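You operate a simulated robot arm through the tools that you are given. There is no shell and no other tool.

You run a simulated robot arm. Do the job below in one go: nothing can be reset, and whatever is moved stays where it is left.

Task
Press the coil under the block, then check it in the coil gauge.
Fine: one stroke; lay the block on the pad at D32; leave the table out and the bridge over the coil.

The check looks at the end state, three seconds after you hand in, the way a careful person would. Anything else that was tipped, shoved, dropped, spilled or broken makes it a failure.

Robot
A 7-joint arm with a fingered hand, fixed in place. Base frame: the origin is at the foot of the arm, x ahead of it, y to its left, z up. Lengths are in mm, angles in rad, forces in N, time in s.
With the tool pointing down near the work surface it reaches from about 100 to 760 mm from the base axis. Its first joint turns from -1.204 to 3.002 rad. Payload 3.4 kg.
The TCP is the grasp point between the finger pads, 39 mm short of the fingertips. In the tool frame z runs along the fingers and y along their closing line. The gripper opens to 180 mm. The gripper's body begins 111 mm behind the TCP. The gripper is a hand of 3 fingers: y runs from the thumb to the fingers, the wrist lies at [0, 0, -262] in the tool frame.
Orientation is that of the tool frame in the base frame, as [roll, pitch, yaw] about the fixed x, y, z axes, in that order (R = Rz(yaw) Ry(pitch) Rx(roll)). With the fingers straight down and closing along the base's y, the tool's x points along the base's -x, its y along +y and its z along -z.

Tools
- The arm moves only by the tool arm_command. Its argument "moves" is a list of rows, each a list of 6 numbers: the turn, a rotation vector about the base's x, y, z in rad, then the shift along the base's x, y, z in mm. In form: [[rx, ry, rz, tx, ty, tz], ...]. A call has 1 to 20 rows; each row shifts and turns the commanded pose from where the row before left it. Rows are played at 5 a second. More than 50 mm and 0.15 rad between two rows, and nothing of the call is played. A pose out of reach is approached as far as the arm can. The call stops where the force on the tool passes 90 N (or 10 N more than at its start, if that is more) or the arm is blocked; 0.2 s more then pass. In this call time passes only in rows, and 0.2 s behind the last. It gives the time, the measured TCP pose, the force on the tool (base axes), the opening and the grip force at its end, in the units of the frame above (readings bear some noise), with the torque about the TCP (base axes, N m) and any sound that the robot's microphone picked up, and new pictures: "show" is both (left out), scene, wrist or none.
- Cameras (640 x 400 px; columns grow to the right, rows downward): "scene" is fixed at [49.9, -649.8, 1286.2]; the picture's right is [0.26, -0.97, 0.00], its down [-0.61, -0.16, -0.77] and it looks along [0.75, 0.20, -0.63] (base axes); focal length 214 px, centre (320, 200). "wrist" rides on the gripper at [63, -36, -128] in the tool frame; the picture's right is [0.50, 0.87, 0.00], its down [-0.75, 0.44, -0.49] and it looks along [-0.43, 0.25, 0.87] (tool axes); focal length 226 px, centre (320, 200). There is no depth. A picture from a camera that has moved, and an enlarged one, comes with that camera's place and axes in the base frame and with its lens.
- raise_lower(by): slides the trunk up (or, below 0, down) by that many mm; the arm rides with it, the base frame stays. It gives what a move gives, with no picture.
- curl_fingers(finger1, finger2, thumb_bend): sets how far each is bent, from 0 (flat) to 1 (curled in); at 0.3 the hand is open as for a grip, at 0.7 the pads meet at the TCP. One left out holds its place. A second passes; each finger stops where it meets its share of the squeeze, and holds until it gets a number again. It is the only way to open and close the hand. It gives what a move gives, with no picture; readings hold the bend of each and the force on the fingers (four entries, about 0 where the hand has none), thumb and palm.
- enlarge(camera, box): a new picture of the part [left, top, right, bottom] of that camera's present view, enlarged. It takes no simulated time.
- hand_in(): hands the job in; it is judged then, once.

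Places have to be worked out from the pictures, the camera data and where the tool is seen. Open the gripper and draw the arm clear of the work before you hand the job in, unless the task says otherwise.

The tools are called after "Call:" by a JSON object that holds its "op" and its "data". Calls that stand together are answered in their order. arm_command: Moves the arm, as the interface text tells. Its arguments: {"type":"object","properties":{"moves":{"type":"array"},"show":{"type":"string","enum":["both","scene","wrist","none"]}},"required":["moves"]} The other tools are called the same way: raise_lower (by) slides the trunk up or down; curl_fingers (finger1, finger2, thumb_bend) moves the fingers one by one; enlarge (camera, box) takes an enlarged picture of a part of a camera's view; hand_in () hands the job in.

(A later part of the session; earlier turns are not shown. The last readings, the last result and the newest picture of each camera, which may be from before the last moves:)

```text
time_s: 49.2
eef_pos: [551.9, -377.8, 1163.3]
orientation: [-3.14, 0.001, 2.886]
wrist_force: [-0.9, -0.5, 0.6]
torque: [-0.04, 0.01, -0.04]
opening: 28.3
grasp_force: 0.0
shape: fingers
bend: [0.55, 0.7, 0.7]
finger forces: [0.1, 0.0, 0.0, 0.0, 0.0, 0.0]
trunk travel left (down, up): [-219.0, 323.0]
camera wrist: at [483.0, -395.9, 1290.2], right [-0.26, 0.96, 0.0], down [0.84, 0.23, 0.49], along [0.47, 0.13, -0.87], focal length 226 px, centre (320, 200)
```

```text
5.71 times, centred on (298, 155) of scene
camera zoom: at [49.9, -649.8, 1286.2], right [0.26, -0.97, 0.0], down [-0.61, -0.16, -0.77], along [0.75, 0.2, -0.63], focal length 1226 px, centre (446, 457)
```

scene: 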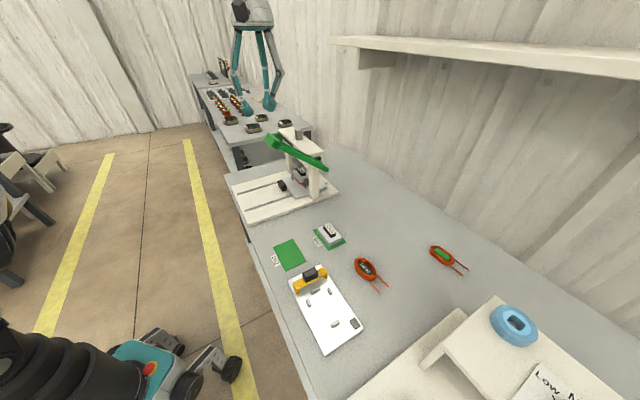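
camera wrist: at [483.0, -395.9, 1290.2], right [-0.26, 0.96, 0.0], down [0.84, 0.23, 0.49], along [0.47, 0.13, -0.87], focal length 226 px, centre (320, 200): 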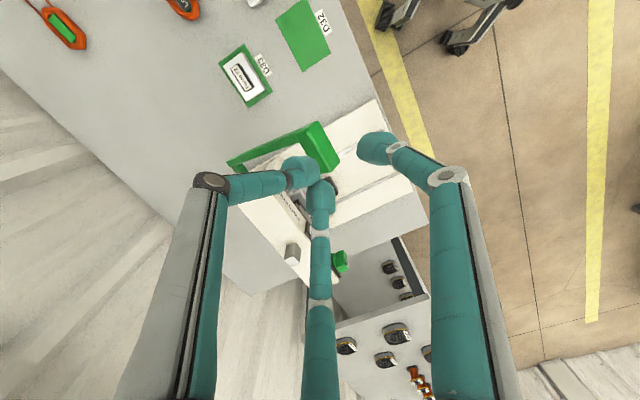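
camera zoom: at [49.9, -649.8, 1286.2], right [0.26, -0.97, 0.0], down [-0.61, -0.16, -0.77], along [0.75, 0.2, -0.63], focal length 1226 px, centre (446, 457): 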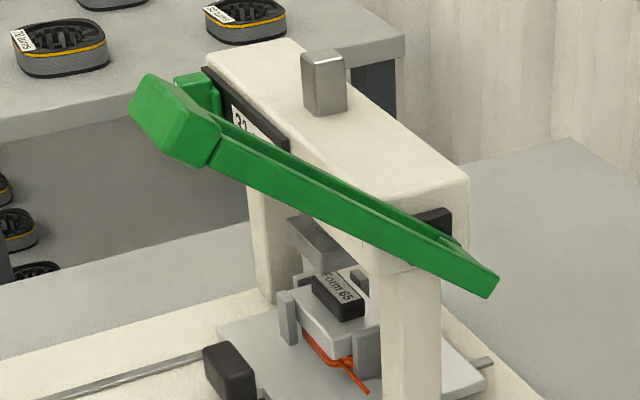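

The lever is back at rest, counter 31, and the block visibly sits lower. Next I pull the table out: I plan to hook the thumb behind the knob, so I move over the table side and turn the hand so the thumb faces the press.

Call:
{"op": "arm_command", "data": {"moves": [[0, 0, 0.129, 10, 20, 0], [0, 0, 0.129, 10, 20, 0], [0, 0, 0.129, 10, 20, 0], [0, 0, 0.129, 10, 20, 0], [0, 0, 0.129, 11, 21, 0], [0, 0, 0.129, 11, 21, 0], [0, 0, 0.129, 11, 21, 0], [0, 0, 0.129, 11, 21, 0], [0, 0, 0, 0, 0, -40], [0, 0, 0, 0, 0, -40]], "show": "none"}}

Call:
{"op": "curl_fingers", "data": {"finger1": 0.5, "finger2": 0.5, "thumb_bend": 0.5}}

Call:
{"op": "enlarge", "data": {"camera": "wrist", "box": [0, 0, 640, 400]}}

Call:
{"op": "enlarge", "data": {"camera": "scene", "box": [180, 60, 340, 210]}}

```text
time_s: 51.4
eef_pos: [639.5, -212.0, 1077.4]
orientation: [3.14, -0.001, -2.366]
wrist_force: [0.3, 0.2, 0.2]
torque: [0.02, 0.0, -0.01]
opening: 28.3
grasp_force: 0.1
shape: fingers
bend: [0.55, 0.7, 0.7]
finger forces: [0.0, 0.1, 0.0, 0.0, 0.0, 0.0]
trunk travel left (down, up): [-219.0, 323.0]
```

```text
time_s: 52.4
eef_pos: [636.9, -209.9, 1081.0]
orientation: [-3.141, 0.001, -2.366]
wrist_force: [-0.2, -0.5, -0.5]
torque: [0.01, -0.02, 0.02]
opening: 72.5
grasp_force: 0.0
shape: fingers
bend: [0.5, 0.5, 0.5]
finger forces: [0.0, 0.0, 0.0, 0.0, 0.1, 0.0]
trunk travel left (down, up): [-219.0, 323.0]
```

```text
1.00 times, centred on (320, 200) of wrist (not enlarged: the box is as wide or as high as the picture)
camera zoom: at [618.4, -279.2, 1207.2], right [-0.96, 0.27, 0.0], down [0.23, 0.84, 0.49], along [0.13, 0.47, -0.87], focal length 226 px, centre (320, 200)
```

zoom: 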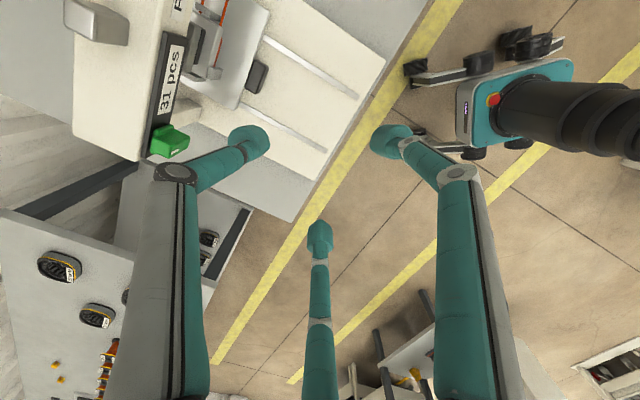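

```text
2.67 times, centred on (260, 135) of scene
camera zoom: at [49.9, -649.8, 1286.2], right [0.26, -0.97, 0.0], down [-0.61, -0.16, -0.77], along [0.75, 0.2, -0.63], focal length 572 px, centre (480, 373)
```

zoom: 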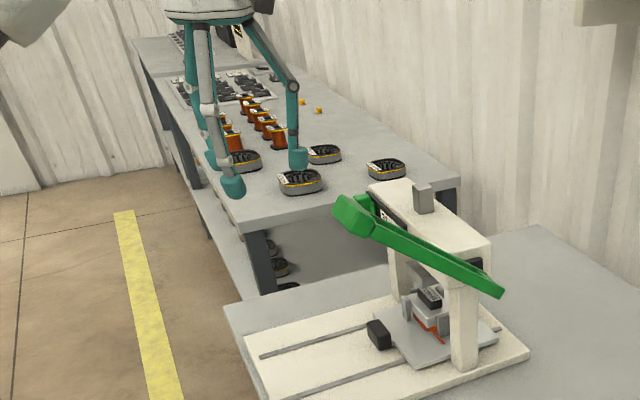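

The hand turned freely; thumb now faces the press. I zoom on the knob to measure it and the gap behind it.

Call:
{"op": "enlarge", "data": {"camera": "wrist", "box": [160, 0, 320, 100]}}

Call:
{"op": "enlarge", "data": {"camera": "scene", "box": [265, 145, 345, 205]}}

```text
4.00 times, centred on (240, 50) of wrist
camera zoom: at [618.4, -279.2, 1207.2], right [-0.96, 0.27, 0.0], down [0.23, 0.84, 0.49], along [0.13, 0.47, -0.87], focal length 904 px, centre (640, 800)
```

zoom: 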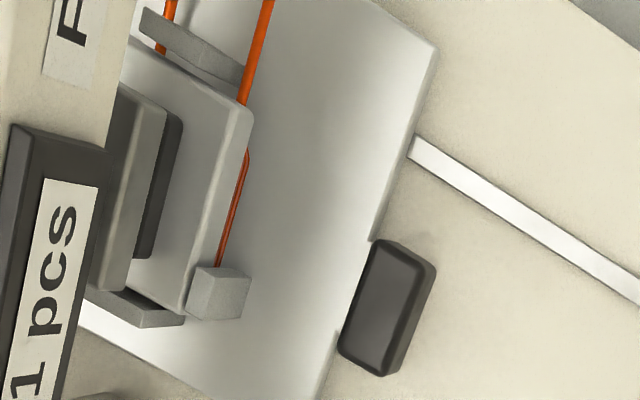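

```text
6.67 times, centred on (305, 175) of scene
camera zoom: at [49.9, -649.8, 1286.2], right [0.26, -0.97, 0.0], down [-0.61, -0.16, -0.77], along [0.75, 0.2, -0.63], focal length 1430 px, centre (420, 367)
```

zoom: 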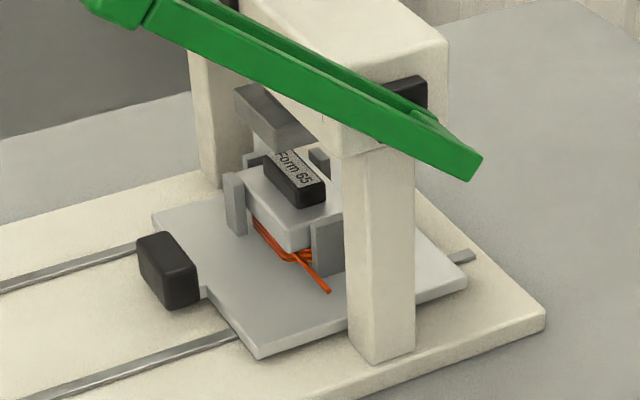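

Knob spans about u 715–737 along the rail axis, with 30–50 mm free behind it at w≈288. I tilt slightly back (for beam clearance), descend in front of the knob, then pass the thumb over it at a safe height.

Call:
{"op": "arm_command", "data": {"moves": [[-0.053, -0.053, 0, 10, -20, 0], [-0.053, -0.053, 0, 9, -19, 0], [0, 0, 0, 0, 0, -38], [0, 0, 0, 0, 0, -38], [0, 0, 0, 0, 0, -38], [0, 0, 0, 0, 0, -38], [0, 0, 0, 0, 0, -38], [0, 0, 0, 0, 0, -38], [0, 0, 0, 0, 0, -32], [0, 0, 0, 0, 0, 0]], "show": "both"}}

Call:
{"op": "enlarge", "data": {"camera": "wrist", "box": [100, 0, 340, 180]}}

Call:
{"op": "enlarge", "data": {"camera": "scene", "box": [230, 120, 358, 210]}}

```text
time_s: 54.6
eef_pos: [655.1, -251.8, 820.7]
orientation: [-2.99, 0.003, -2.369]
wrist_force: [-0.3, 0.4, 1.3]
torque: [0.0, 0.02, 0.01]
opening: 72.6
grasp_force: 0.1
shape: fingers
bend: [0.5, 0.5, 0.5]
finger forces: [0.0, 0.0, 0.1, 0.1, 0.1, 0.1]
trunk travel left (down, up): [-219.0, 323.0]
camera wrist: at [621.9, -305.4, 951.9], right [-0.96, 0.26, -0.13], down [0.18, 0.89, 0.42], along [0.23, 0.38, -0.9], focal length 226 px, centre (320, 200)
```

scene: 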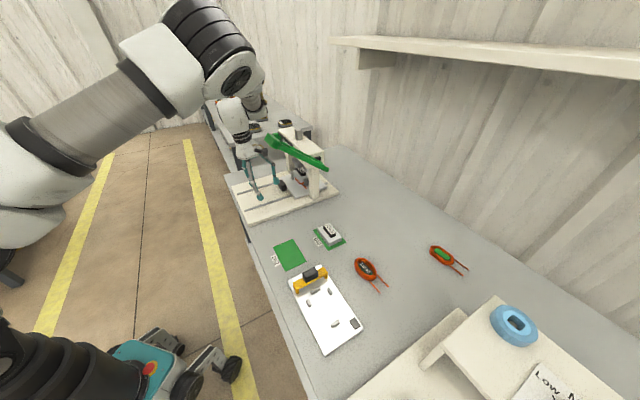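
wrist: 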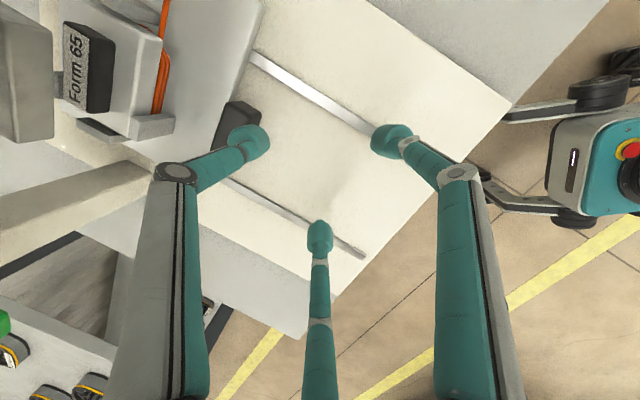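

```text
2.22 times, centred on (220, 90) of wrist
camera zoom: at [621.9, -305.4, 951.9], right [-0.96, 0.26, -0.13], down [0.18, 0.89, 0.42], along [0.23, 0.38, -0.9], focal length 502 px, centre (542, 444)
```

zoom: 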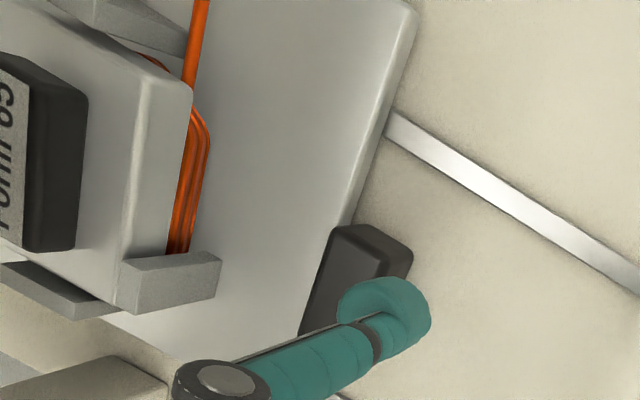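

```text
4.44 times, centred on (294, 165) of scene
camera zoom: at [49.9, -649.8, 1286.2], right [0.26, -0.97, 0.0], down [-0.61, -0.16, -0.77], along [0.75, 0.2, -0.63], focal length 953 px, centre (436, 356)
```

zoom: 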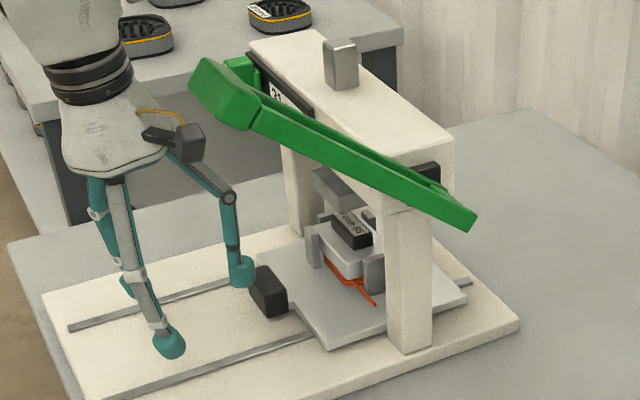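

The thumb tip is just in front of and above the knob, as computed. I move forward over the knob at about z 812 and check.

Call:
{"op": "arm_command", "data": {"moves": [[0, 0, 0, 8.8, -8.8, -2], [0, 0, 0, 8.8, -8.8, -2], [0, 0, 0, 8.8, -8.8, -2], [0, 0, 0, 8.8, -8.8, -2], [0, 0, 0, 8.8, -8.8, 0], [0, 0, 0, 0, 0, 0]], "show": "none"}}

Call:
{"op": "enlarge", "data": {"camera": "wrist", "box": [100, 0, 340, 180]}}

Call:
{"op": "enlarge", "data": {"camera": "scene", "box": [240, 130, 336, 200]}}

```text
time_s: 56.0
eef_pos: [698.7, -294.2, 812.7]
orientation: [-2.991, 0.004, -2.365]
wrist_force: [-0.7, 0.1, 0.0]
torque: [0.0, -0.02, 0.01]
opening: 72.4
grasp_force: 0.0
shape: fingers
bend: [0.5, 0.5, 0.5]
finger forces: [0.0, 0.0, 0.1, 0.0, 0.0, 0.1]
trunk travel left (down, up): [-219.0, 323.0]
```

```text
2.22 times, centred on (220, 90) of wrist
camera zoom: at [666.2, -349.7, 943.4], right [-0.96, 0.26, -0.13], down [0.18, 0.89, 0.42], along [0.23, 0.38, -0.9], focal length 502 px, centre (542, 444)
```

zoom: 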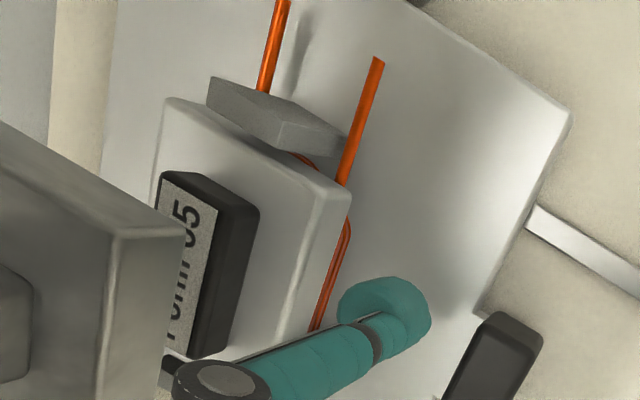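

```text
5.71 times, centred on (288, 165) of scene
camera zoom: at [49.9, -649.8, 1286.2], right [0.26, -0.97, 0.0], down [-0.61, -0.16, -0.77], along [0.75, 0.2, -0.63], focal length 1226 px, centre (503, 400)
```

zoom: 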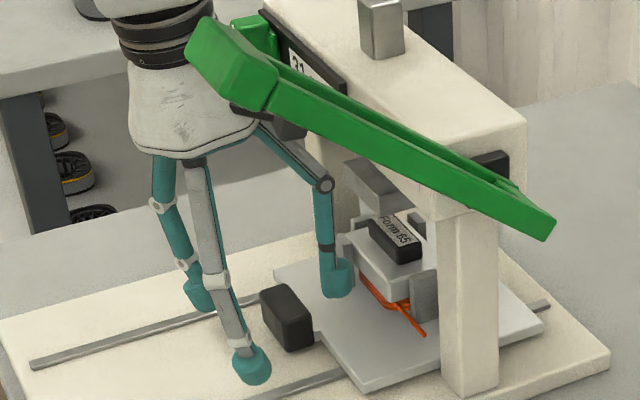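

The thumb is behind the knob with the block clear. I lower it straight down about 24 mm into the gap, watching the force.

Call:
{"op": "arm_command", "data": {"moves": [[0, 0, 0, 0, 0, -5], [0, 0, 0, 0, 0, -5], [0, 0, 0, 0, 0, -5], [0, 0, 0, 0, 0, -5], [0, 0, 0, 0, 0, -4]], "show": "none"}}

Call:
{"op": "enlarge", "data": {"camera": "wrist", "box": [140, 60, 340, 220]}}

Call:
{"op": "enlarge", "data": {"camera": "scene", "box": [240, 130, 336, 200]}}

```text
time_s: 57.2
eef_pos: [699.9, -296.7, 790.6]
orientation: [-2.991, 0.003, -2.365]
wrist_force: [0.1, 0.3, 0.0]
torque: [-0.01, -0.01, -0.01]
opening: 72.2
grasp_force: 0.2
shape: fingers
bend: [0.5, 0.5, 0.5]
finger forces: [0.0, 0.1, 0.0, 0.0, 0.2, 0.0]
trunk travel left (down, up): [-219.0, 323.0]
```

```text
2.50 times, centred on (240, 140) of wrist
camera zoom: at [666.6, -351.0, 920.9], right [-0.96, 0.26, -0.13], down [0.18, 0.89, 0.42], along [0.23, 0.38, -0.9], focal length 565 px, centre (520, 350)
```

zoom: 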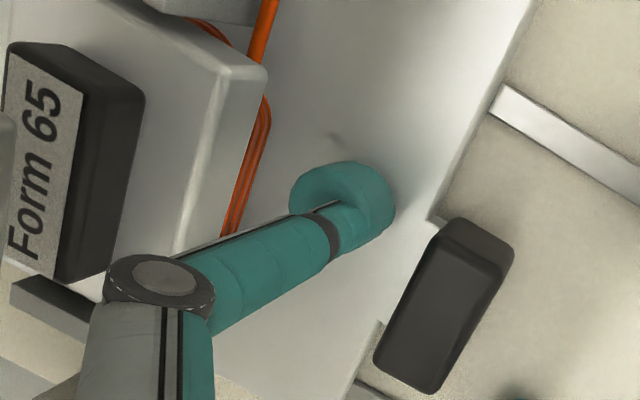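

```text
5.71 times, centred on (288, 165) of scene
camera zoom: at [49.9, -649.8, 1286.2], right [0.26, -0.97, 0.0], down [-0.61, -0.16, -0.77], along [0.75, 0.2, -0.63], focal length 1226 px, centre (503, 400)
```

zoom: 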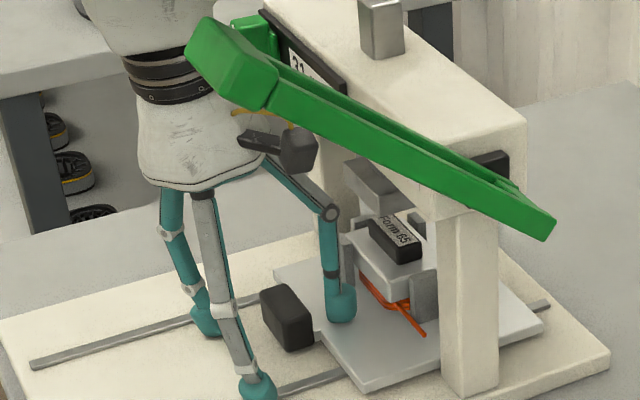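

The thumb is down behind the knob near its -w end. I shift 8 mm to centre it on the knob, then pull gently outward.

Call:
{"op": "arm_command", "data": {"moves": [[0, 0, 0, 2.8, 2.8, 0], [0, 0, 0, 2.8, 2.8, 0], [0, 0, 0, -2.1, 2.1, 0], [0, 0, 0, -2.1, 2.1, 0], [0, 0, 0, -2.1, 2.1, 0], [0, 0, 0, -2.1, 2.1, 0], [0, 0, 0, -2.1, 2.1, 0], [0, 0, 0, -2.1, 2.1, 0], [0, 0, 0, -2.1, 2.1, 0], [0, 0, 0, -2.1, 2.1, 0]], "show": "none"}}

Call:
{"op": "enlarge", "data": {"camera": "wrist", "box": [140, 60, 340, 220]}}

Call:
{"op": "enlarge", "data": {"camera": "scene", "box": [240, 130, 336, 200]}}

```text
time_s: 59.4
eef_pos: [686.8, -272.2, 790.5]
orientation: [-2.993, 0.004, -2.366]
wrist_force: [1.2, -0.8, -0.2]
torque: [-0.08, -0.05, -0.05]
opening: 75.3
grasp_force: 1.5
shape: fingers
bend: [0.5, 0.5, 0.49]
finger forces: [0.0, 0.0, 0.1, 0.0, 2.2, 0.0]
trunk travel left (down, up): [-219.0, 323.0]
```

```text
2.50 times, centred on (240, 140) of wrist
camera zoom: at [655.5, -327.5, 920.2], right [-0.96, 0.26, -0.13], down [0.18, 0.89, 0.42], along [0.23, 0.38, -0.9], focal length 565 px, centre (520, 350)
```

zoom: 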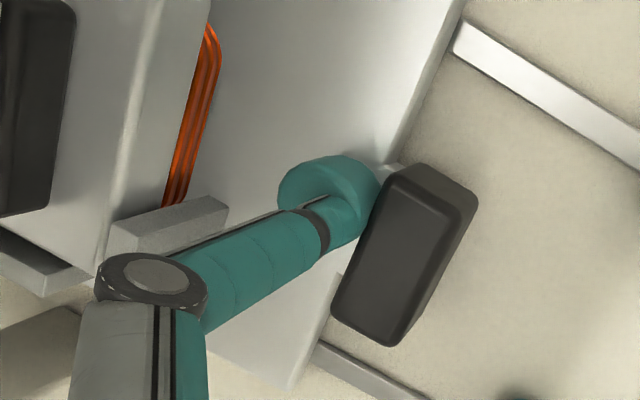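

```text
5.71 times, centred on (288, 165) of scene
camera zoom: at [49.9, -649.8, 1286.2], right [0.26, -0.97, 0.0], down [-0.61, -0.16, -0.77], along [0.75, 0.2, -0.63], focal length 1226 px, centre (503, 400)
```

zoom: 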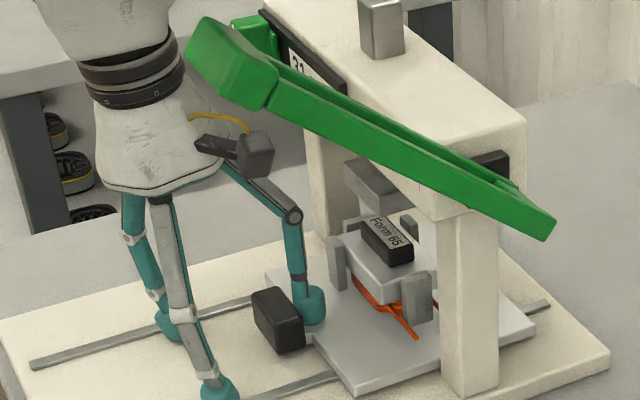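

The thumb has caught the knob (2 N) and the table is coming out. I keep pulling gently.

Call:
{"op": "arm_command", "data": {"moves": [[0, 0, 0, -2.83, 2.83, 0], [0, 0, 0, -2.83, 2.83, 0], [0, 0, 0, -2.83, 2.83, 0], [0, 0, 0, -2.83, 2.83, 0], [0, 0, 0, -2.83, 2.83, 0], [0, 0, 0, -2.83, 2.83, 0], [0, 0, 0, -2.83, 2.83, 0], [0, 0, 0, -2.83, 2.83, 0], [0, 0, 0, -2.83, 2.83, 0], [0, 0, 0, -2.83, 2.83, 0], [0, 0, 0, -2.83, 2.83, 0], [0, 0, 0, -2.83, 2.83, 0], [0, 0, 0, -2.83, 2.83, 0], [0, 0, 0, -2.83, 2.83, 0], [0, 0, 0, -2.83, 2.83, 0], [0, 0, 0, -2.83, 2.83, 0], [0, 0, 0, -2.83, 2.83, 0], [0, 0, 0, -2.83, 2.83, 0], [0, 0, 0, -2.83, 2.83, 0], [0, 0, 0, -2.83, 2.83, 0]], "show": "none"}}

Call:
{"op": "enlarge", "data": {"camera": "wrist", "box": [100, 20, 380, 220]}}

Call:
{"op": "enlarge", "data": {"camera": "scene", "box": [215, 130, 343, 220]}}

```text
time_s: 63.6
eef_pos: [631.1, -217.9, 790.9]
orientation: [-2.992, 0.004, -2.365]
wrist_force: [1.1, -1.4, -1.2]
torque: [0.03, 0.0, 0.06]
opening: 75.4
grasp_force: 1.3
shape: fingers
bend: [0.5, 0.5, 0.49]
finger forces: [0.0, 0.0, 0.0, 0.1, 1.9, 0.0]
trunk travel left (down, up): [-219.0, 323.0]
```

```text
2.00 times, centred on (240, 120) of wrist
camera zoom: at [598.6, -272.0, 921.9], right [-0.96, 0.26, -0.13], down [0.18, 0.89, 0.42], along [0.23, 0.38, -0.9], focal length 452 px, centre (480, 360)
```

zoom: 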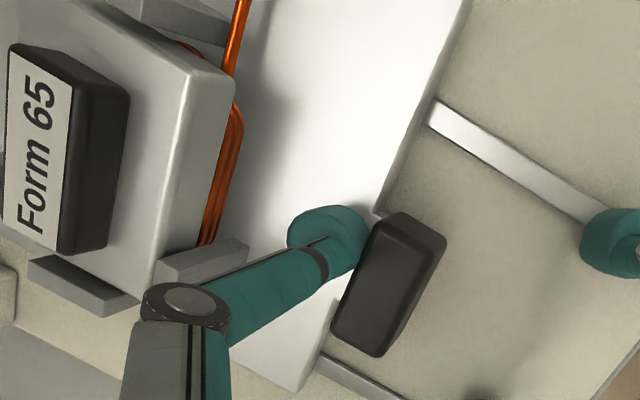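

```text
4.44 times, centred on (279, 175) of scene
camera zoom: at [49.9, -649.8, 1286.2], right [0.26, -0.97, 0.0], down [-0.61, -0.16, -0.77], along [0.75, 0.2, -0.63], focal length 953 px, centre (502, 311)
```

zoom: 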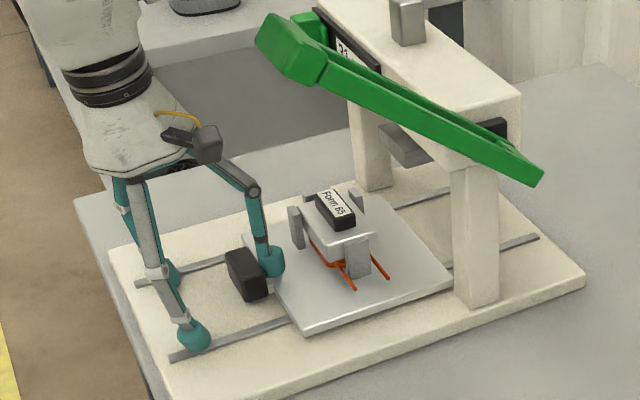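

About half way out. Another 80 mm at the same gentle pace.

Call:
{"op": "arm_command", "data": {"moves": [[0, 0, 0, -2.83, 2.83, 0], [0, 0, 0, -2.83, 2.83, 0], [0, 0, 0, -2.83, 2.83, 0], [0, 0, 0, -2.83, 2.83, 0], [0, 0, 0, -2.83, 2.83, 0], [0, 0, 0, -2.83, 2.83, 0], [0, 0, 0, -2.83, 2.83, 0], [0, 0, 0, -2.83, 2.83, 0], [0, 0, 0, -2.83, 2.83, 0], [0, 0, 0, -2.83, 2.83, 0], [0, 0, 0, -2.83, 2.83, 0], [0, 0, 0, -2.83, 2.83, 0], [0, 0, 0, -2.83, 2.83, 0], [0, 0, 0, -2.83, 2.83, 0], [0, 0, 0, -2.83, 2.83, 0], [0, 0, 0, -2.83, 2.83, 0], [0, 0, 0, -2.83, 2.83, 0], [0, 0, 0, -2.83, 2.83, 0], [0, 0, 0, -2.83, 2.83, 0], [0, 0, 0, -2.83, 2.83, 0]], "show": "none"}}

Call:
{"op": "enlarge", "data": {"camera": "wrist", "box": [100, 20, 380, 220]}}

Call:
{"op": "enlarge", "data": {"camera": "scene", "box": [215, 130, 343, 220]}}

```text
time_s: 67.8
eef_pos: [573.9, -160.8, 789.4]
orientation: [-2.991, 0.003, -2.365]
wrist_force: [1.0, -1.2, 1.5]
torque: [-0.1, -0.04, -0.02]
opening: 75.2
grasp_force: 0.6
shape: fingers
bend: [0.5, 0.5, 0.49]
finger forces: [0.1, 0.0, 0.0, 0.0, 1.9, 0.0]
trunk travel left (down, up): [-219.0, 323.0]
```

```text
2.00 times, centred on (240, 120) of wrist
camera zoom: at [542.1, -215.1, 920.4], right [-0.96, 0.26, -0.13], down [0.18, 0.89, 0.42], along [0.23, 0.38, -0.9], focal length 452 px, centre (480, 360)
```

zoom: 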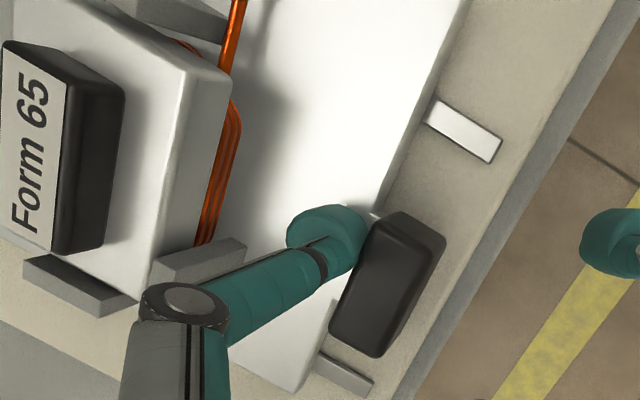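

```text
4.44 times, centred on (279, 175) of scene
camera zoom: at [49.9, -649.8, 1286.2], right [0.26, -0.97, 0.0], down [-0.61, -0.16, -0.77], along [0.75, 0.2, -0.63], focal length 953 px, centre (502, 311)
```

zoom: 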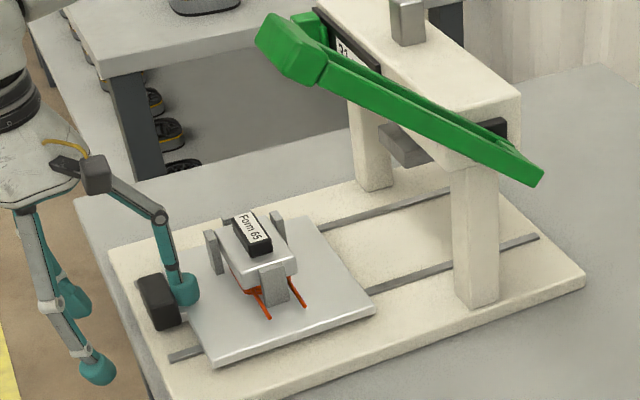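

The table is within a few mm of its original out position. I pull in 1.5 mm steps to seat it at the stop.

Call:
{"op": "arm_command", "data": {"moves": [[0, 0, 0, -1.06, 1.06, 0], [0, 0, 0, -1.06, 1.06, 0], [0, 0, 0, -1.06, 1.06, 0], [0, 0, 0, -1.06, 1.06, 0], [0, 0, 0, -1.06, 1.06, 0], [0, 0, 0, -1.06, 1.06, 0]], "show": "none"}}

Call:
{"op": "enlarge", "data": {"camera": "scene", "box": [234, 165, 298, 205]}}

```text
time_s: 69.2
eef_pos: [569.4, -156.6, 791.7]
orientation: [-2.992, 0.003, -2.366]
wrist_force: [4.5, -3.5, -3.3]
torque: [0.05, -0.02, 0.09]
opening: 78.5
grasp_force: 2.4
shape: fingers
bend: [0.5, 0.5, 0.47]
finger forces: [0.0, 0.0, 0.0, 0.0, 5.8, 0.0]
trunk travel left (down, up): [-219.0, 323.0]
```

```text
10.00 times, centred on (266, 185) of scene
camera zoom: at [49.9, -649.8, 1286.2], right [0.26, -0.97, 0.0], down [-0.61, -0.16, -0.77], along [0.75, 0.2, -0.63], focal length 2145 px, centre (860, 350)
```

zoom: 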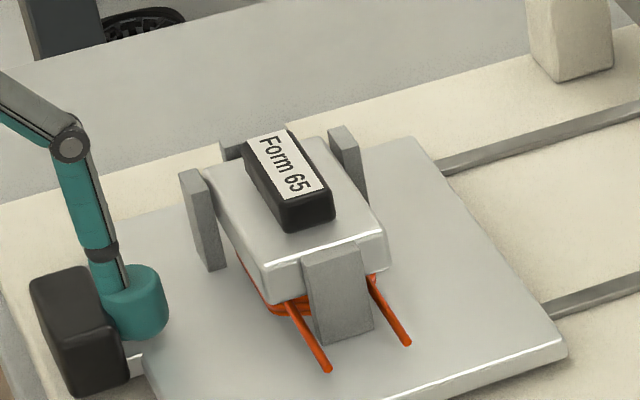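

The thumb force rose to 6 N at the stop and the table matches its original out position exactly. I ease the thumb off the knob and lift straight up, then turn the hand to yaw ≈ +0.25 for gripping the block handle.

Call:
{"op": "arm_command", "data": {"moves": [[0, 0, 0, 2.1, -2.1, 0], [0, 0, 0, 2.1, -2.1, 0], [0, 0, 0, 0, 0, 10], [0, 0, 0, 0, 0, 20], [0, 0, 0, 0, 0, 30], [0, 0, 0, 0, 0, 40], [0, 0, 0, 0, 0, 45], [0.053, 0.053, -0.105, 0, 0, 40], [0.053, 0.053, -0.105, 0, 0, 40], [0, 0, -0.105, 5, -5, 20], [0, 0, -0.105, 5, -5, 0], [0, 0, -0.105, 5, -5, 0], [0, 0, 0, 0, 0, 0]], "show": "both"}}

Call:
{"op": "enlarge", "data": {"camera": "scene", "box": [234, 165, 298, 205]}}

```text
time_s: 72.0
eef_pos: [588.1, -173.7, 1036.1]
orientation: [-3.14, -0.016, -2.892]
wrist_force: [-0.1, 0.2, -0.3]
torque: [-0.01, 0.0, -0.01]
opening: 72.5
grasp_force: 0.0
shape: fingers
bend: [0.5, 0.5, 0.5]
finger forces: [0.1, 0.1, 0.1, 0.0, 0.1, 0.1]
trunk travel left (down, up): [-219.0, 323.0]
camera wrist: at [538.8, -222.3, 1163.9], right [-0.7, 0.72, 0.01], down [0.63, 0.61, 0.48], along [0.34, 0.34, -0.88], focal length 226 px, centre (320, 200)
```

scene: 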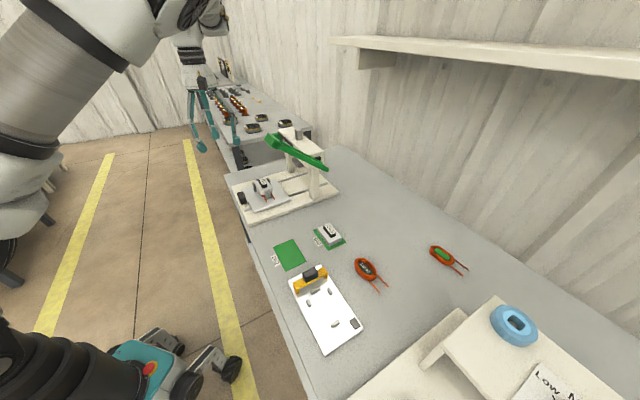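
wrist: 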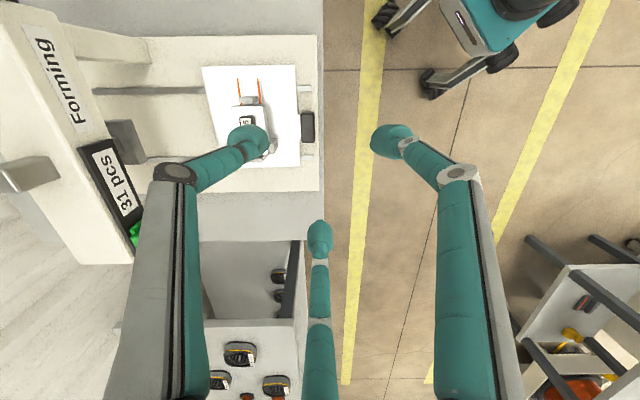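

```text
10.00 times, centred on (266, 185) of scene
camera zoom: at [49.9, -649.8, 1286.2], right [0.26, -0.97, 0.0], down [-0.61, -0.16, -0.77], along [0.75, 0.2, -0.63], focal length 2145 px, centre (860, 350)
```

zoom: 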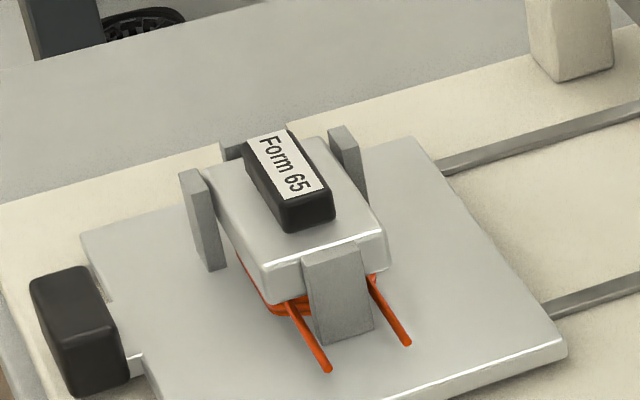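

Table stays put. I move directly over the block so it shows between the digits, to measure the handle and posts.

Call:
{"op": "arm_command", "data": {"moves": [[0, 0, 0, 21, -18, -10], [0, 0, 0, 21, -18, -10], [0, 0, 0, 21, -18, -10], [0, 0, 0, 21, -18, -10], [0, 0, 0, 0, 0, 0]], "show": "wrist"}}

Call:
{"op": "enlarge", "data": {"camera": "wrist", "box": [250, 110, 410, 210]}}

```text
time_s: 73.2
eef_pos: [670.0, -246.2, 995.7]
orientation: [-3.141, -0.014, -2.891]
wrist_force: [-1.0, 0.0, 0.2]
torque: [-0.02, -0.04, 0.01]
opening: 72.7
grasp_force: 0.0
shape: fingers
bend: [0.5, 0.5, 0.5]
finger forces: [0.1, 0.1, 0.1, 0.0, 0.1, 0.1]
trunk travel left (down, up): [-219.0, 323.0]
camera wrist: at [620.7, -295.2, 1124.1], right [-0.7, 0.71, 0.0], down [0.63, 0.61, 0.48], along [0.34, 0.34, -0.88], focal length 226 px, centre (320, 200)
```

wrist: 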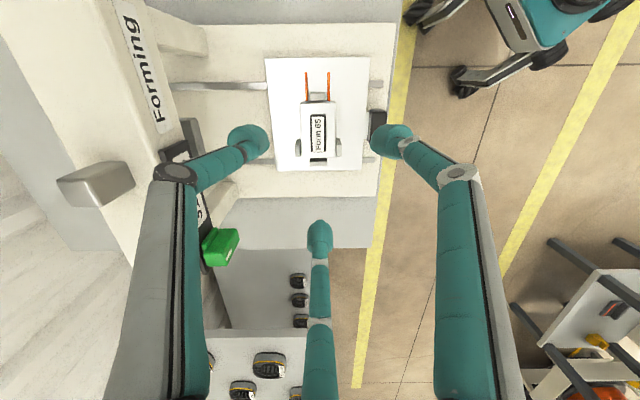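

```text
4.00 times, centred on (330, 160) of wrist
camera zoom: at [620.7, -295.2, 1124.1], right [-0.7, 0.71, 0.0], down [0.63, 0.61, 0.48], along [0.34, 0.34, -0.88], focal length 904 px, centre (280, 360)
```

zoom: 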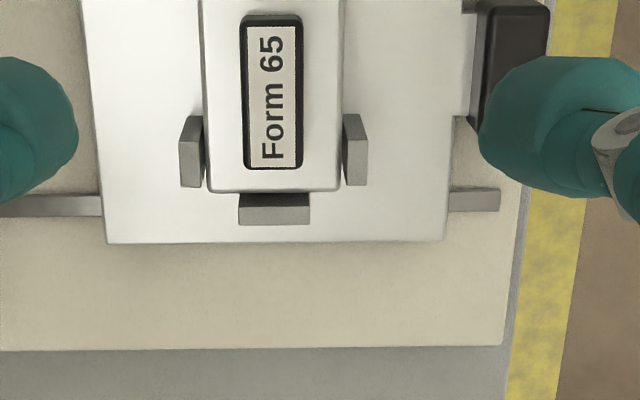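

Perfect aligned view: handle centre is about u 650, w 300 (x 672, y -248), 21×53 mm, top near z 804, with posts beside its +w half. I'll pinch it across with thumb and finger 1 (finger 2 held open, clear of the posts). I set the fingers and descend partway.

Call:
{"op": "curl_fingers", "data": {"finger1": 0.57, "finger2": 0.3, "thumb_bend": 0.57}}

Call:
{"op": "arm_command", "data": {"moves": [[0.0035, -0.0136, 0, 1.6, -1.6, -30], [0, 0, 0, 0, 0, -35], [0, 0, 0, 0, 0, -30], [0, 0, 0, 0, 0, 0]], "show": "wrist"}}

Call:
{"op": "enlarge", "data": {"camera": "wrist", "box": [220, 60, 420, 220]}}

Call:
{"op": "enlarge", "data": {"camera": "scene", "box": [220, 130, 316, 210]}}

```text
time_s: 74.2
eef_pos: [669.3, -245.8, 995.2]
orientation: [-3.139, -0.016, -2.891]
wrist_force: [0.1, -0.2, 0.1]
torque: [0.01, -0.02, -0.02]
opening: 49.7
grasp_force: 0.0
shape: fingers
bend: [0.56, 0.3, 0.56]
finger forces: [0.0, 0.1, 0.0, 0.1, 0.0, 0.1]
trunk travel left (down, up): [-219.0, 323.0]
```

```text
time_s: 75.2
eef_pos: [671.9, -248.8, 899.8]
orientation: [-3.14, 0.0, -2.89]
wrist_force: [0.6, 0.5, -0.2]
torque: [-0.01, 0.01, 0.01]
opening: 49.6
grasp_force: 0.0
shape: fingers
bend: [0.56, 0.3, 0.56]
finger forces: [0.0, 0.1, 0.0, 0.0, 0.1, 0.0]
trunk travel left (down, up): [-219.0, 323.0]
camera wrist: at [621.6, -297.1, 1026.0], right [-0.7, 0.71, 0.0], down [0.62, 0.61, 0.49], along [0.35, 0.34, -0.87], focal length 226 px, centre (320, 200)
```

wrist: 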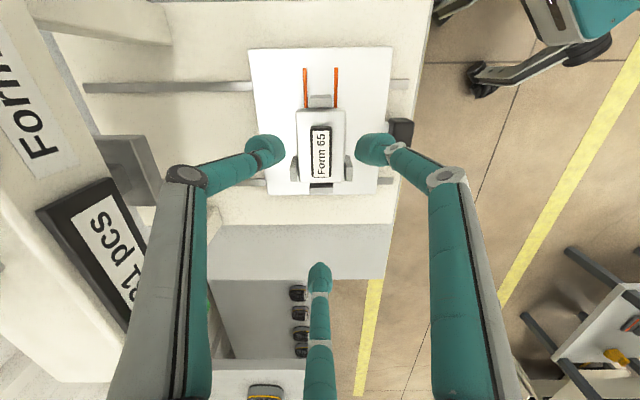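

```text
2.50 times, centred on (320, 140) of wrist
camera zoom: at [621.6, -297.1, 1026.0], right [-0.7, 0.71, 0.0], down [0.62, 0.61, 0.49], along [0.35, 0.34, -0.87], focal length 565 px, centre (320, 350)
```

zoom: 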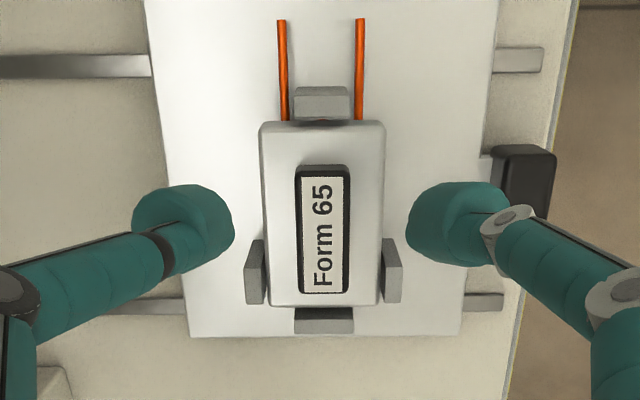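

```text
5.00 times, centred on (268, 170) of scene
camera zoom: at [49.9, -649.8, 1286.2], right [0.26, -0.97, 0.0], down [-0.61, -0.16, -0.77], along [0.75, 0.2, -0.63], focal length 1072 px, centre (580, 350)
```

zoom: 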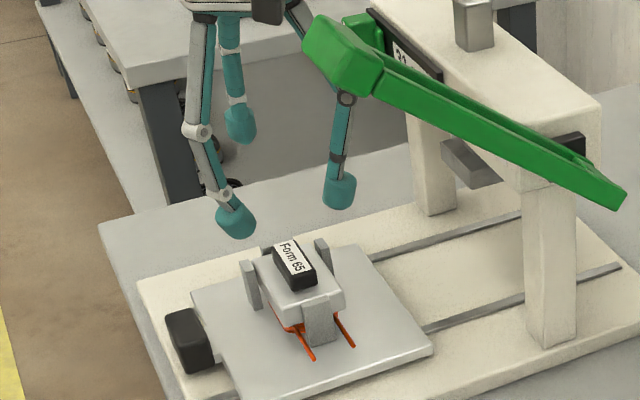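

The handle is centred between thumb and finger 1. I nudge 2 mm to centre exactly and descend to just above the handle level.

Call:
{"op": "arm_command", "data": {"moves": [[0, 0, 0, 0.7, 3.5, -20], [0, 0, 0, 0, 0, -20], [0, 0, 0, 0, 0, -10], [0, 0, 0, 0, 0, 0]], "show": "none"}}

Call:
{"op": "enlarge", "data": {"camera": "wrist", "box": [220, 80, 420, 240]}}

Call:
{"op": "enlarge", "data": {"camera": "scene", "box": [230, 150, 310, 210]}}

```text
time_s: 76.2
eef_pos: [674.6, -243.8, 848.6]
orientation: [-3.139, -0.002, -2.891]
wrist_force: [0.3, -0.1, -0.3]
torque: [0.03, 0.0, -0.01]
opening: 49.7
grasp_force: 0.1
shape: fingers
bend: [0.56, 0.3, 0.56]
finger forces: [0.1, 0.1, 0.0, 0.0, 0.0, 0.1]
trunk travel left (down, up): [-219.0, 323.0]
```

```text
2.50 times, centred on (320, 160) of wrist
camera zoom: at [623.1, -293.1, 975.8], right [-0.7, 0.71, 0.0], down [0.62, 0.61, 0.49], along [0.35, 0.34, -0.87], focal length 565 px, centre (320, 300)
```

zoom: 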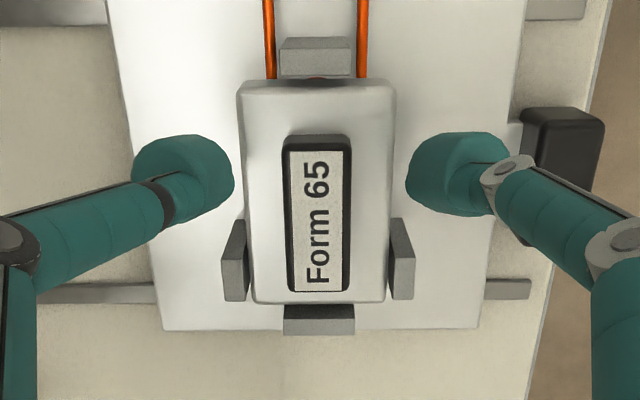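

```text
6.67 times, centred on (270, 180) of scene
camera zoom: at [49.9, -649.8, 1286.2], right [0.26, -0.97, 0.0], down [-0.61, -0.16, -0.77], along [0.75, 0.2, -0.63], focal length 1430 px, centre (653, 333)
```

zoom: 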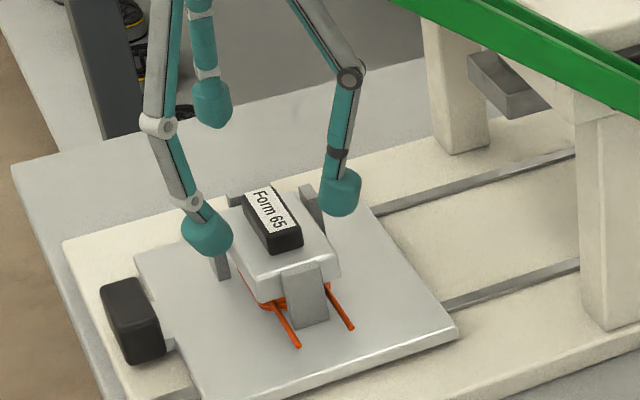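

Centred within a millimetre. I narrow thumb and finger 1 to 0.6 (about 4 mm off the handle on each side) and lower in small steps to feel the block's top face.

Call:
{"op": "curl_fingers", "data": {"finger1": 0.6, "thumb_bend": 0.6}}

Call:
{"op": "arm_command", "data": {"moves": [[0, 0, 0, 0, 0, -4], [0, 0, 0, 0, 0, -3], [0, 0, 0, 0, 0, -2], [0, 0, 0, 0, 0, 0]], "show": "none"}}

Call:
{"op": "enlarge", "data": {"camera": "wrist", "box": [220, 80, 420, 240]}}

Call:
{"op": "enlarge", "data": {"camera": "scene", "box": [230, 150, 310, 210]}}

```text
time_s: 77.2
eef_pos: [673.7, -243.4, 848.7]
orientation: [-3.14, -0.001, -2.89]
wrist_force: [0.4, -0.5, -0.4]
torque: [0.02, -0.01, 0.02]
opening: 34.2
grasp_force: 0.1
shape: fingers
bend: [0.6, 0.3, 0.6]
finger forces: [0.1, 0.1, 0.0, 0.1, 0.0, 0.1]
trunk travel left (down, up): [-219.0, 323.0]
```

```text
time_s: 78.2
eef_pos: [674.9, -244.2, 841.0]
orientation: [-3.14, -0.001, -2.891]
wrist_force: [0.7, 0.1, -0.5]
torque: [-0.01, 0.0, -0.02]
opening: 34.3
grasp_force: 0.1
shape: fingers
bend: [0.6, 0.3, 0.6]
finger forces: [0.1, 0.0, 0.0, 0.1, 0.0, 0.0]
trunk travel left (down, up): [-219.0, 323.0]
```

```text
2.50 times, centred on (320, 160) of wrist
camera zoom: at [623.7, -293.0, 968.6], right [-0.7, 0.71, 0.0], down [0.62, 0.61, 0.49], along [0.35, 0.34, -0.87], focal length 565 px, centre (320, 300)
```

zoom: 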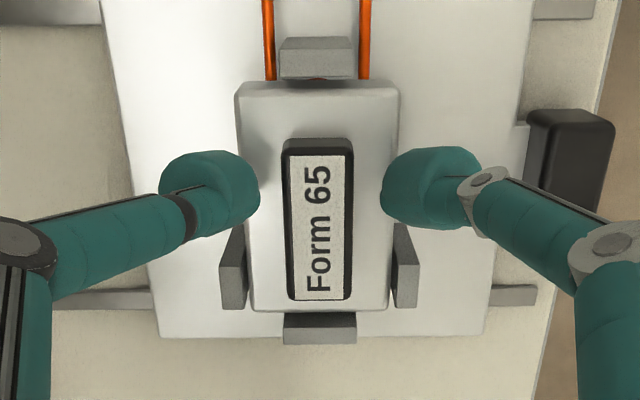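

```text
6.67 times, centred on (270, 180) of scene
camera zoom: at [49.9, -649.8, 1286.2], right [0.26, -0.97, 0.0], down [-0.61, -0.16, -0.77], along [0.75, 0.2, -0.63], focal length 1430 px, centre (653, 333)
```

zoom: 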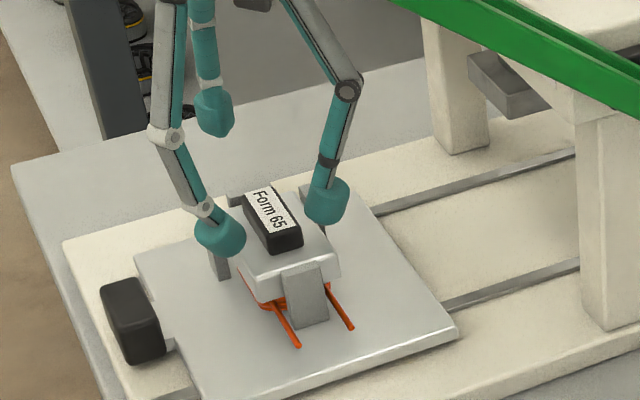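

Still clear with symmetric gaps. I go on lowering in 2 mm steps until the tips touch the block top.

Call:
{"op": "arm_command", "data": {"moves": [[0, 0, 0, 0, 0, -2], [0, 0, 0, 0, 0, -2], [0, 0, 0, 0, 0, -2], [0, 0, 0, 0, 0, 0]], "show": "none"}}

Call:
{"op": "arm_command", "data": {"moves": [[0, 0, 0, 0, 0, -1.5], [0, 0, 0, 0, 0, 0]], "show": "none"}}

Call:
{"op": "enlarge", "data": {"camera": "scene", "box": [240, 160, 296, 202]}}

```text
time_s: 79.2
eef_pos: [674.8, -243.1, 836.4]
orientation: [-3.139, 0.001, -2.89]
wrist_force: [-0.5, 0.4, 0.2]
torque: [0.0, 0.0, -0.02]
opening: 33.9
grasp_force: 0.1
shape: fingers
bend: [0.6, 0.3, 0.6]
finger forces: [0.0, 0.0, 0.0, 0.1, 0.1, 0.1]
trunk travel left (down, up): [-219.0, 323.0]
```

```text
time_s: 79.8
eef_pos: [674.3, -243.4, 833.0]
orientation: [-3.139, -0.001, -2.891]
wrist_force: [-0.1, 0.9, -0.1]
torque: [-0.01, 0.01, 0.02]
opening: 33.9
grasp_force: 0.8
shape: fingers
bend: [0.6, 0.3, 0.6]
finger forces: [0.8, 0.0, 0.0, 0.1, 0.1, 0.1]
trunk travel left (down, up): [-219.0, 323.0]
```

```text
9.52 times, centred on (268, 181) of scene
camera zoom: at [49.9, -649.8, 1286.2], right [0.26, -0.97, 0.0], down [-0.61, -0.16, -0.77], along [0.75, 0.2, -0.63], focal length 2043 px, centre (815, 381)
```

zoom: 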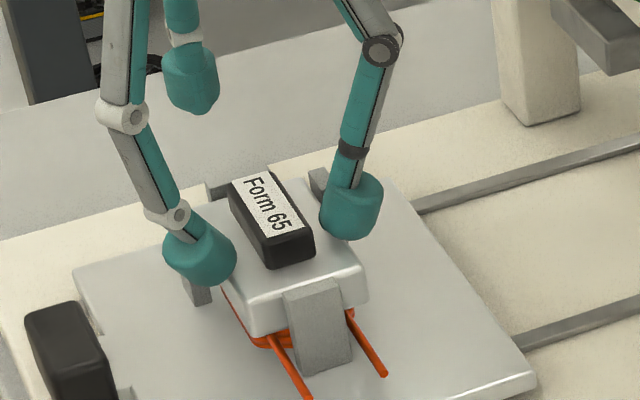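

Finger 1 just touches (0.8 N) at TCP z 833: that's the block top. I raise 1 mm and close thumb and finger 1 on the handle.

Call:
{"op": "arm_command", "data": {"moves": [[0, 0, 0, 0, 0, 1], [0, 0, 0, 0, 0, 0]], "show": "none"}}

Call:
{"op": "curl_fingers", "data": {"finger1": 0.7, "thumb_bend": 0.7}}

Call:
{"op": "enlarge", "data": {"camera": "wrist", "box": [220, 80, 420, 240]}}

Call:
{"op": "enlarge", "data": {"camera": "scene", "box": [240, 160, 296, 202]}}

```text
time_s: 80.4
eef_pos: [674.2, -244.2, 834.5]
orientation: [-3.14, -0.002, -2.889]
wrist_force: [0.3, 0.9, -0.1]
torque: [-0.01, 0.04, -0.02]
opening: 33.9
grasp_force: 0.0
shape: fingers
bend: [0.6, 0.3, 0.6]
finger forces: [0.0, 0.0, 0.0, 0.0, 0.0, 0.1]
trunk travel left (down, up): [-219.0, 323.0]
```

```text
time_s: 81.4
eef_pos: [674.3, -243.7, 835.5]
orientation: [-3.138, -0.001, -2.89]
wrist_force: [-0.2, -0.1, 1.2]
torque: [0.01, 0.0, -0.02]
opening: 15.5
grasp_force: 5.5
shape: fingers
bend: [0.65, 0.3, 0.66]
finger forces: [5.6, 0.1, 0.0, 0.0, 5.6, 0.0]
trunk travel left (down, up): [-219.0, 323.0]
```

```text
2.50 times, centred on (320, 160) of wrist
camera zoom: at [623.6, -293.3, 962.3], right [-0.7, 0.71, 0.0], down [0.62, 0.61, 0.49], along [0.35, 0.34, -0.87], focal length 565 px, centre (320, 300)
```

zoom: 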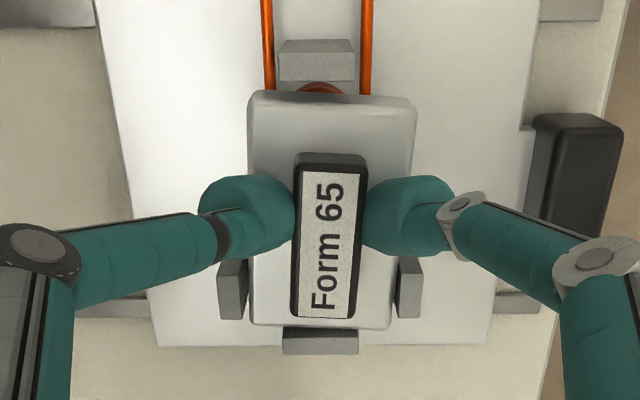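

```text
9.52 times, centred on (268, 181) of scene
camera zoom: at [49.9, -649.8, 1286.2], right [0.26, -0.97, 0.0], down [-0.61, -0.16, -0.77], along [0.75, 0.2, -0.63], focal length 2043 px, centre (815, 381)
```

zoom: 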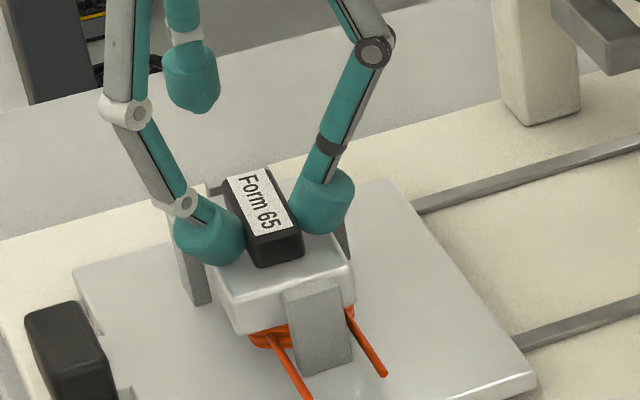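

Gripped at 5.6 N per digit; the block slid only about 3 mm against its post. I ask for a firmer squeeze before lifting.

Call:
{"op": "curl_fingers", "data": {"finger1": 0.85, "thumb_bend": 0.85}}

Call:
{"op": "enlarge", "data": {"camera": "wrist", "box": [220, 80, 420, 240]}}

```text
time_s: 82.4
eef_pos: [675.3, -245.3, 835.0]
orientation: [-3.139, 0.0, -2.891]
wrist_force: [1.1, -12.3, 1.1]
torque: [-0.37, 0.0, 0.08]
opening: 13.6
grasp_force: 15.2
shape: fingers
bend: [0.66, 0.3, 0.72]
finger forces: [10.7, 0.1, 0.1, 0.0, 19.7, 0.1]
trunk travel left (down, up): [-219.0, 323.0]
```

```text
2.50 times, centred on (320, 160) of wrist
camera zoom: at [623.6, -294.5, 962.4], right [-0.7, 0.72, 0.0], down [0.62, 0.61, 0.49], along [0.35, 0.34, -0.87], focal length 565 px, centre (320, 300)
```

zoom: 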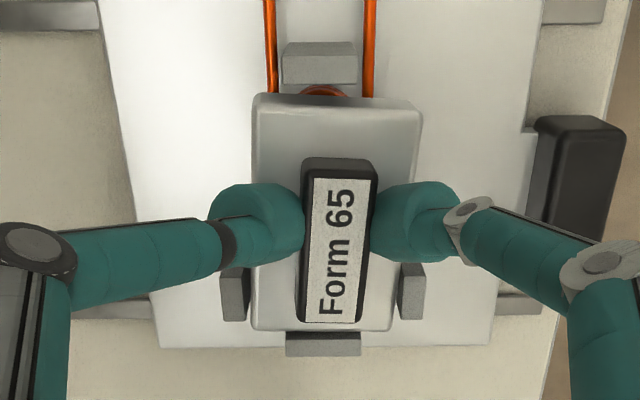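

The thumb overpowered finger 1 and pressed the block against its post (12 N side load). I hold the thumb at 0.67 as the fixed jaw and let finger 1 do the squeezing.

Call:
{"op": "curl_fingers", "data": {"thumb_bend": 0.66, "finger1": 0.85}}

Call:
{"op": "enlarge", "data": {"camera": "wrist", "box": [220, 80, 420, 240]}}

```text
time_s: 83.4
eef_pos: [675.5, -244.0, 835.2]
orientation: [-3.14, 0.001, -2.89]
wrist_force: [-0.9, 1.1, -0.3]
torque: [-0.02, 0.0, 0.09]
opening: 15.7
grasp_force: 7.8
shape: fingers
bend: [0.7, 0.3, 0.64]
finger forces: [8.7, 0.0, 0.0, 0.1, 7.2, 0.1]
trunk travel left (down, up): [-219.0, 323.0]
```

```text
2.50 times, centred on (320, 160) of wrist
camera zoom: at [623.7, -293.3, 962.5], right [-0.7, 0.71, 0.0], down [0.62, 0.61, 0.49], along [0.35, 0.34, -0.87], focal length 565 px, centre (320, 300)
```

zoom: 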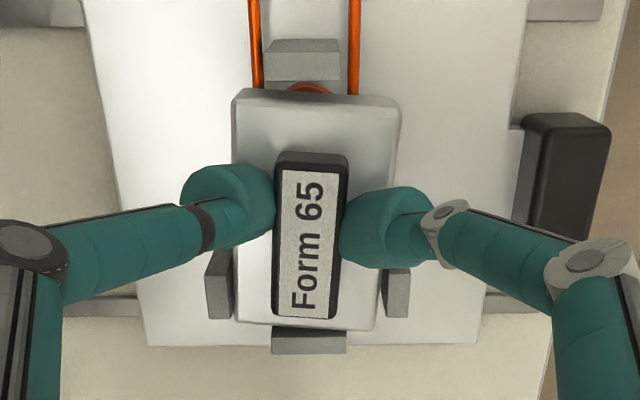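

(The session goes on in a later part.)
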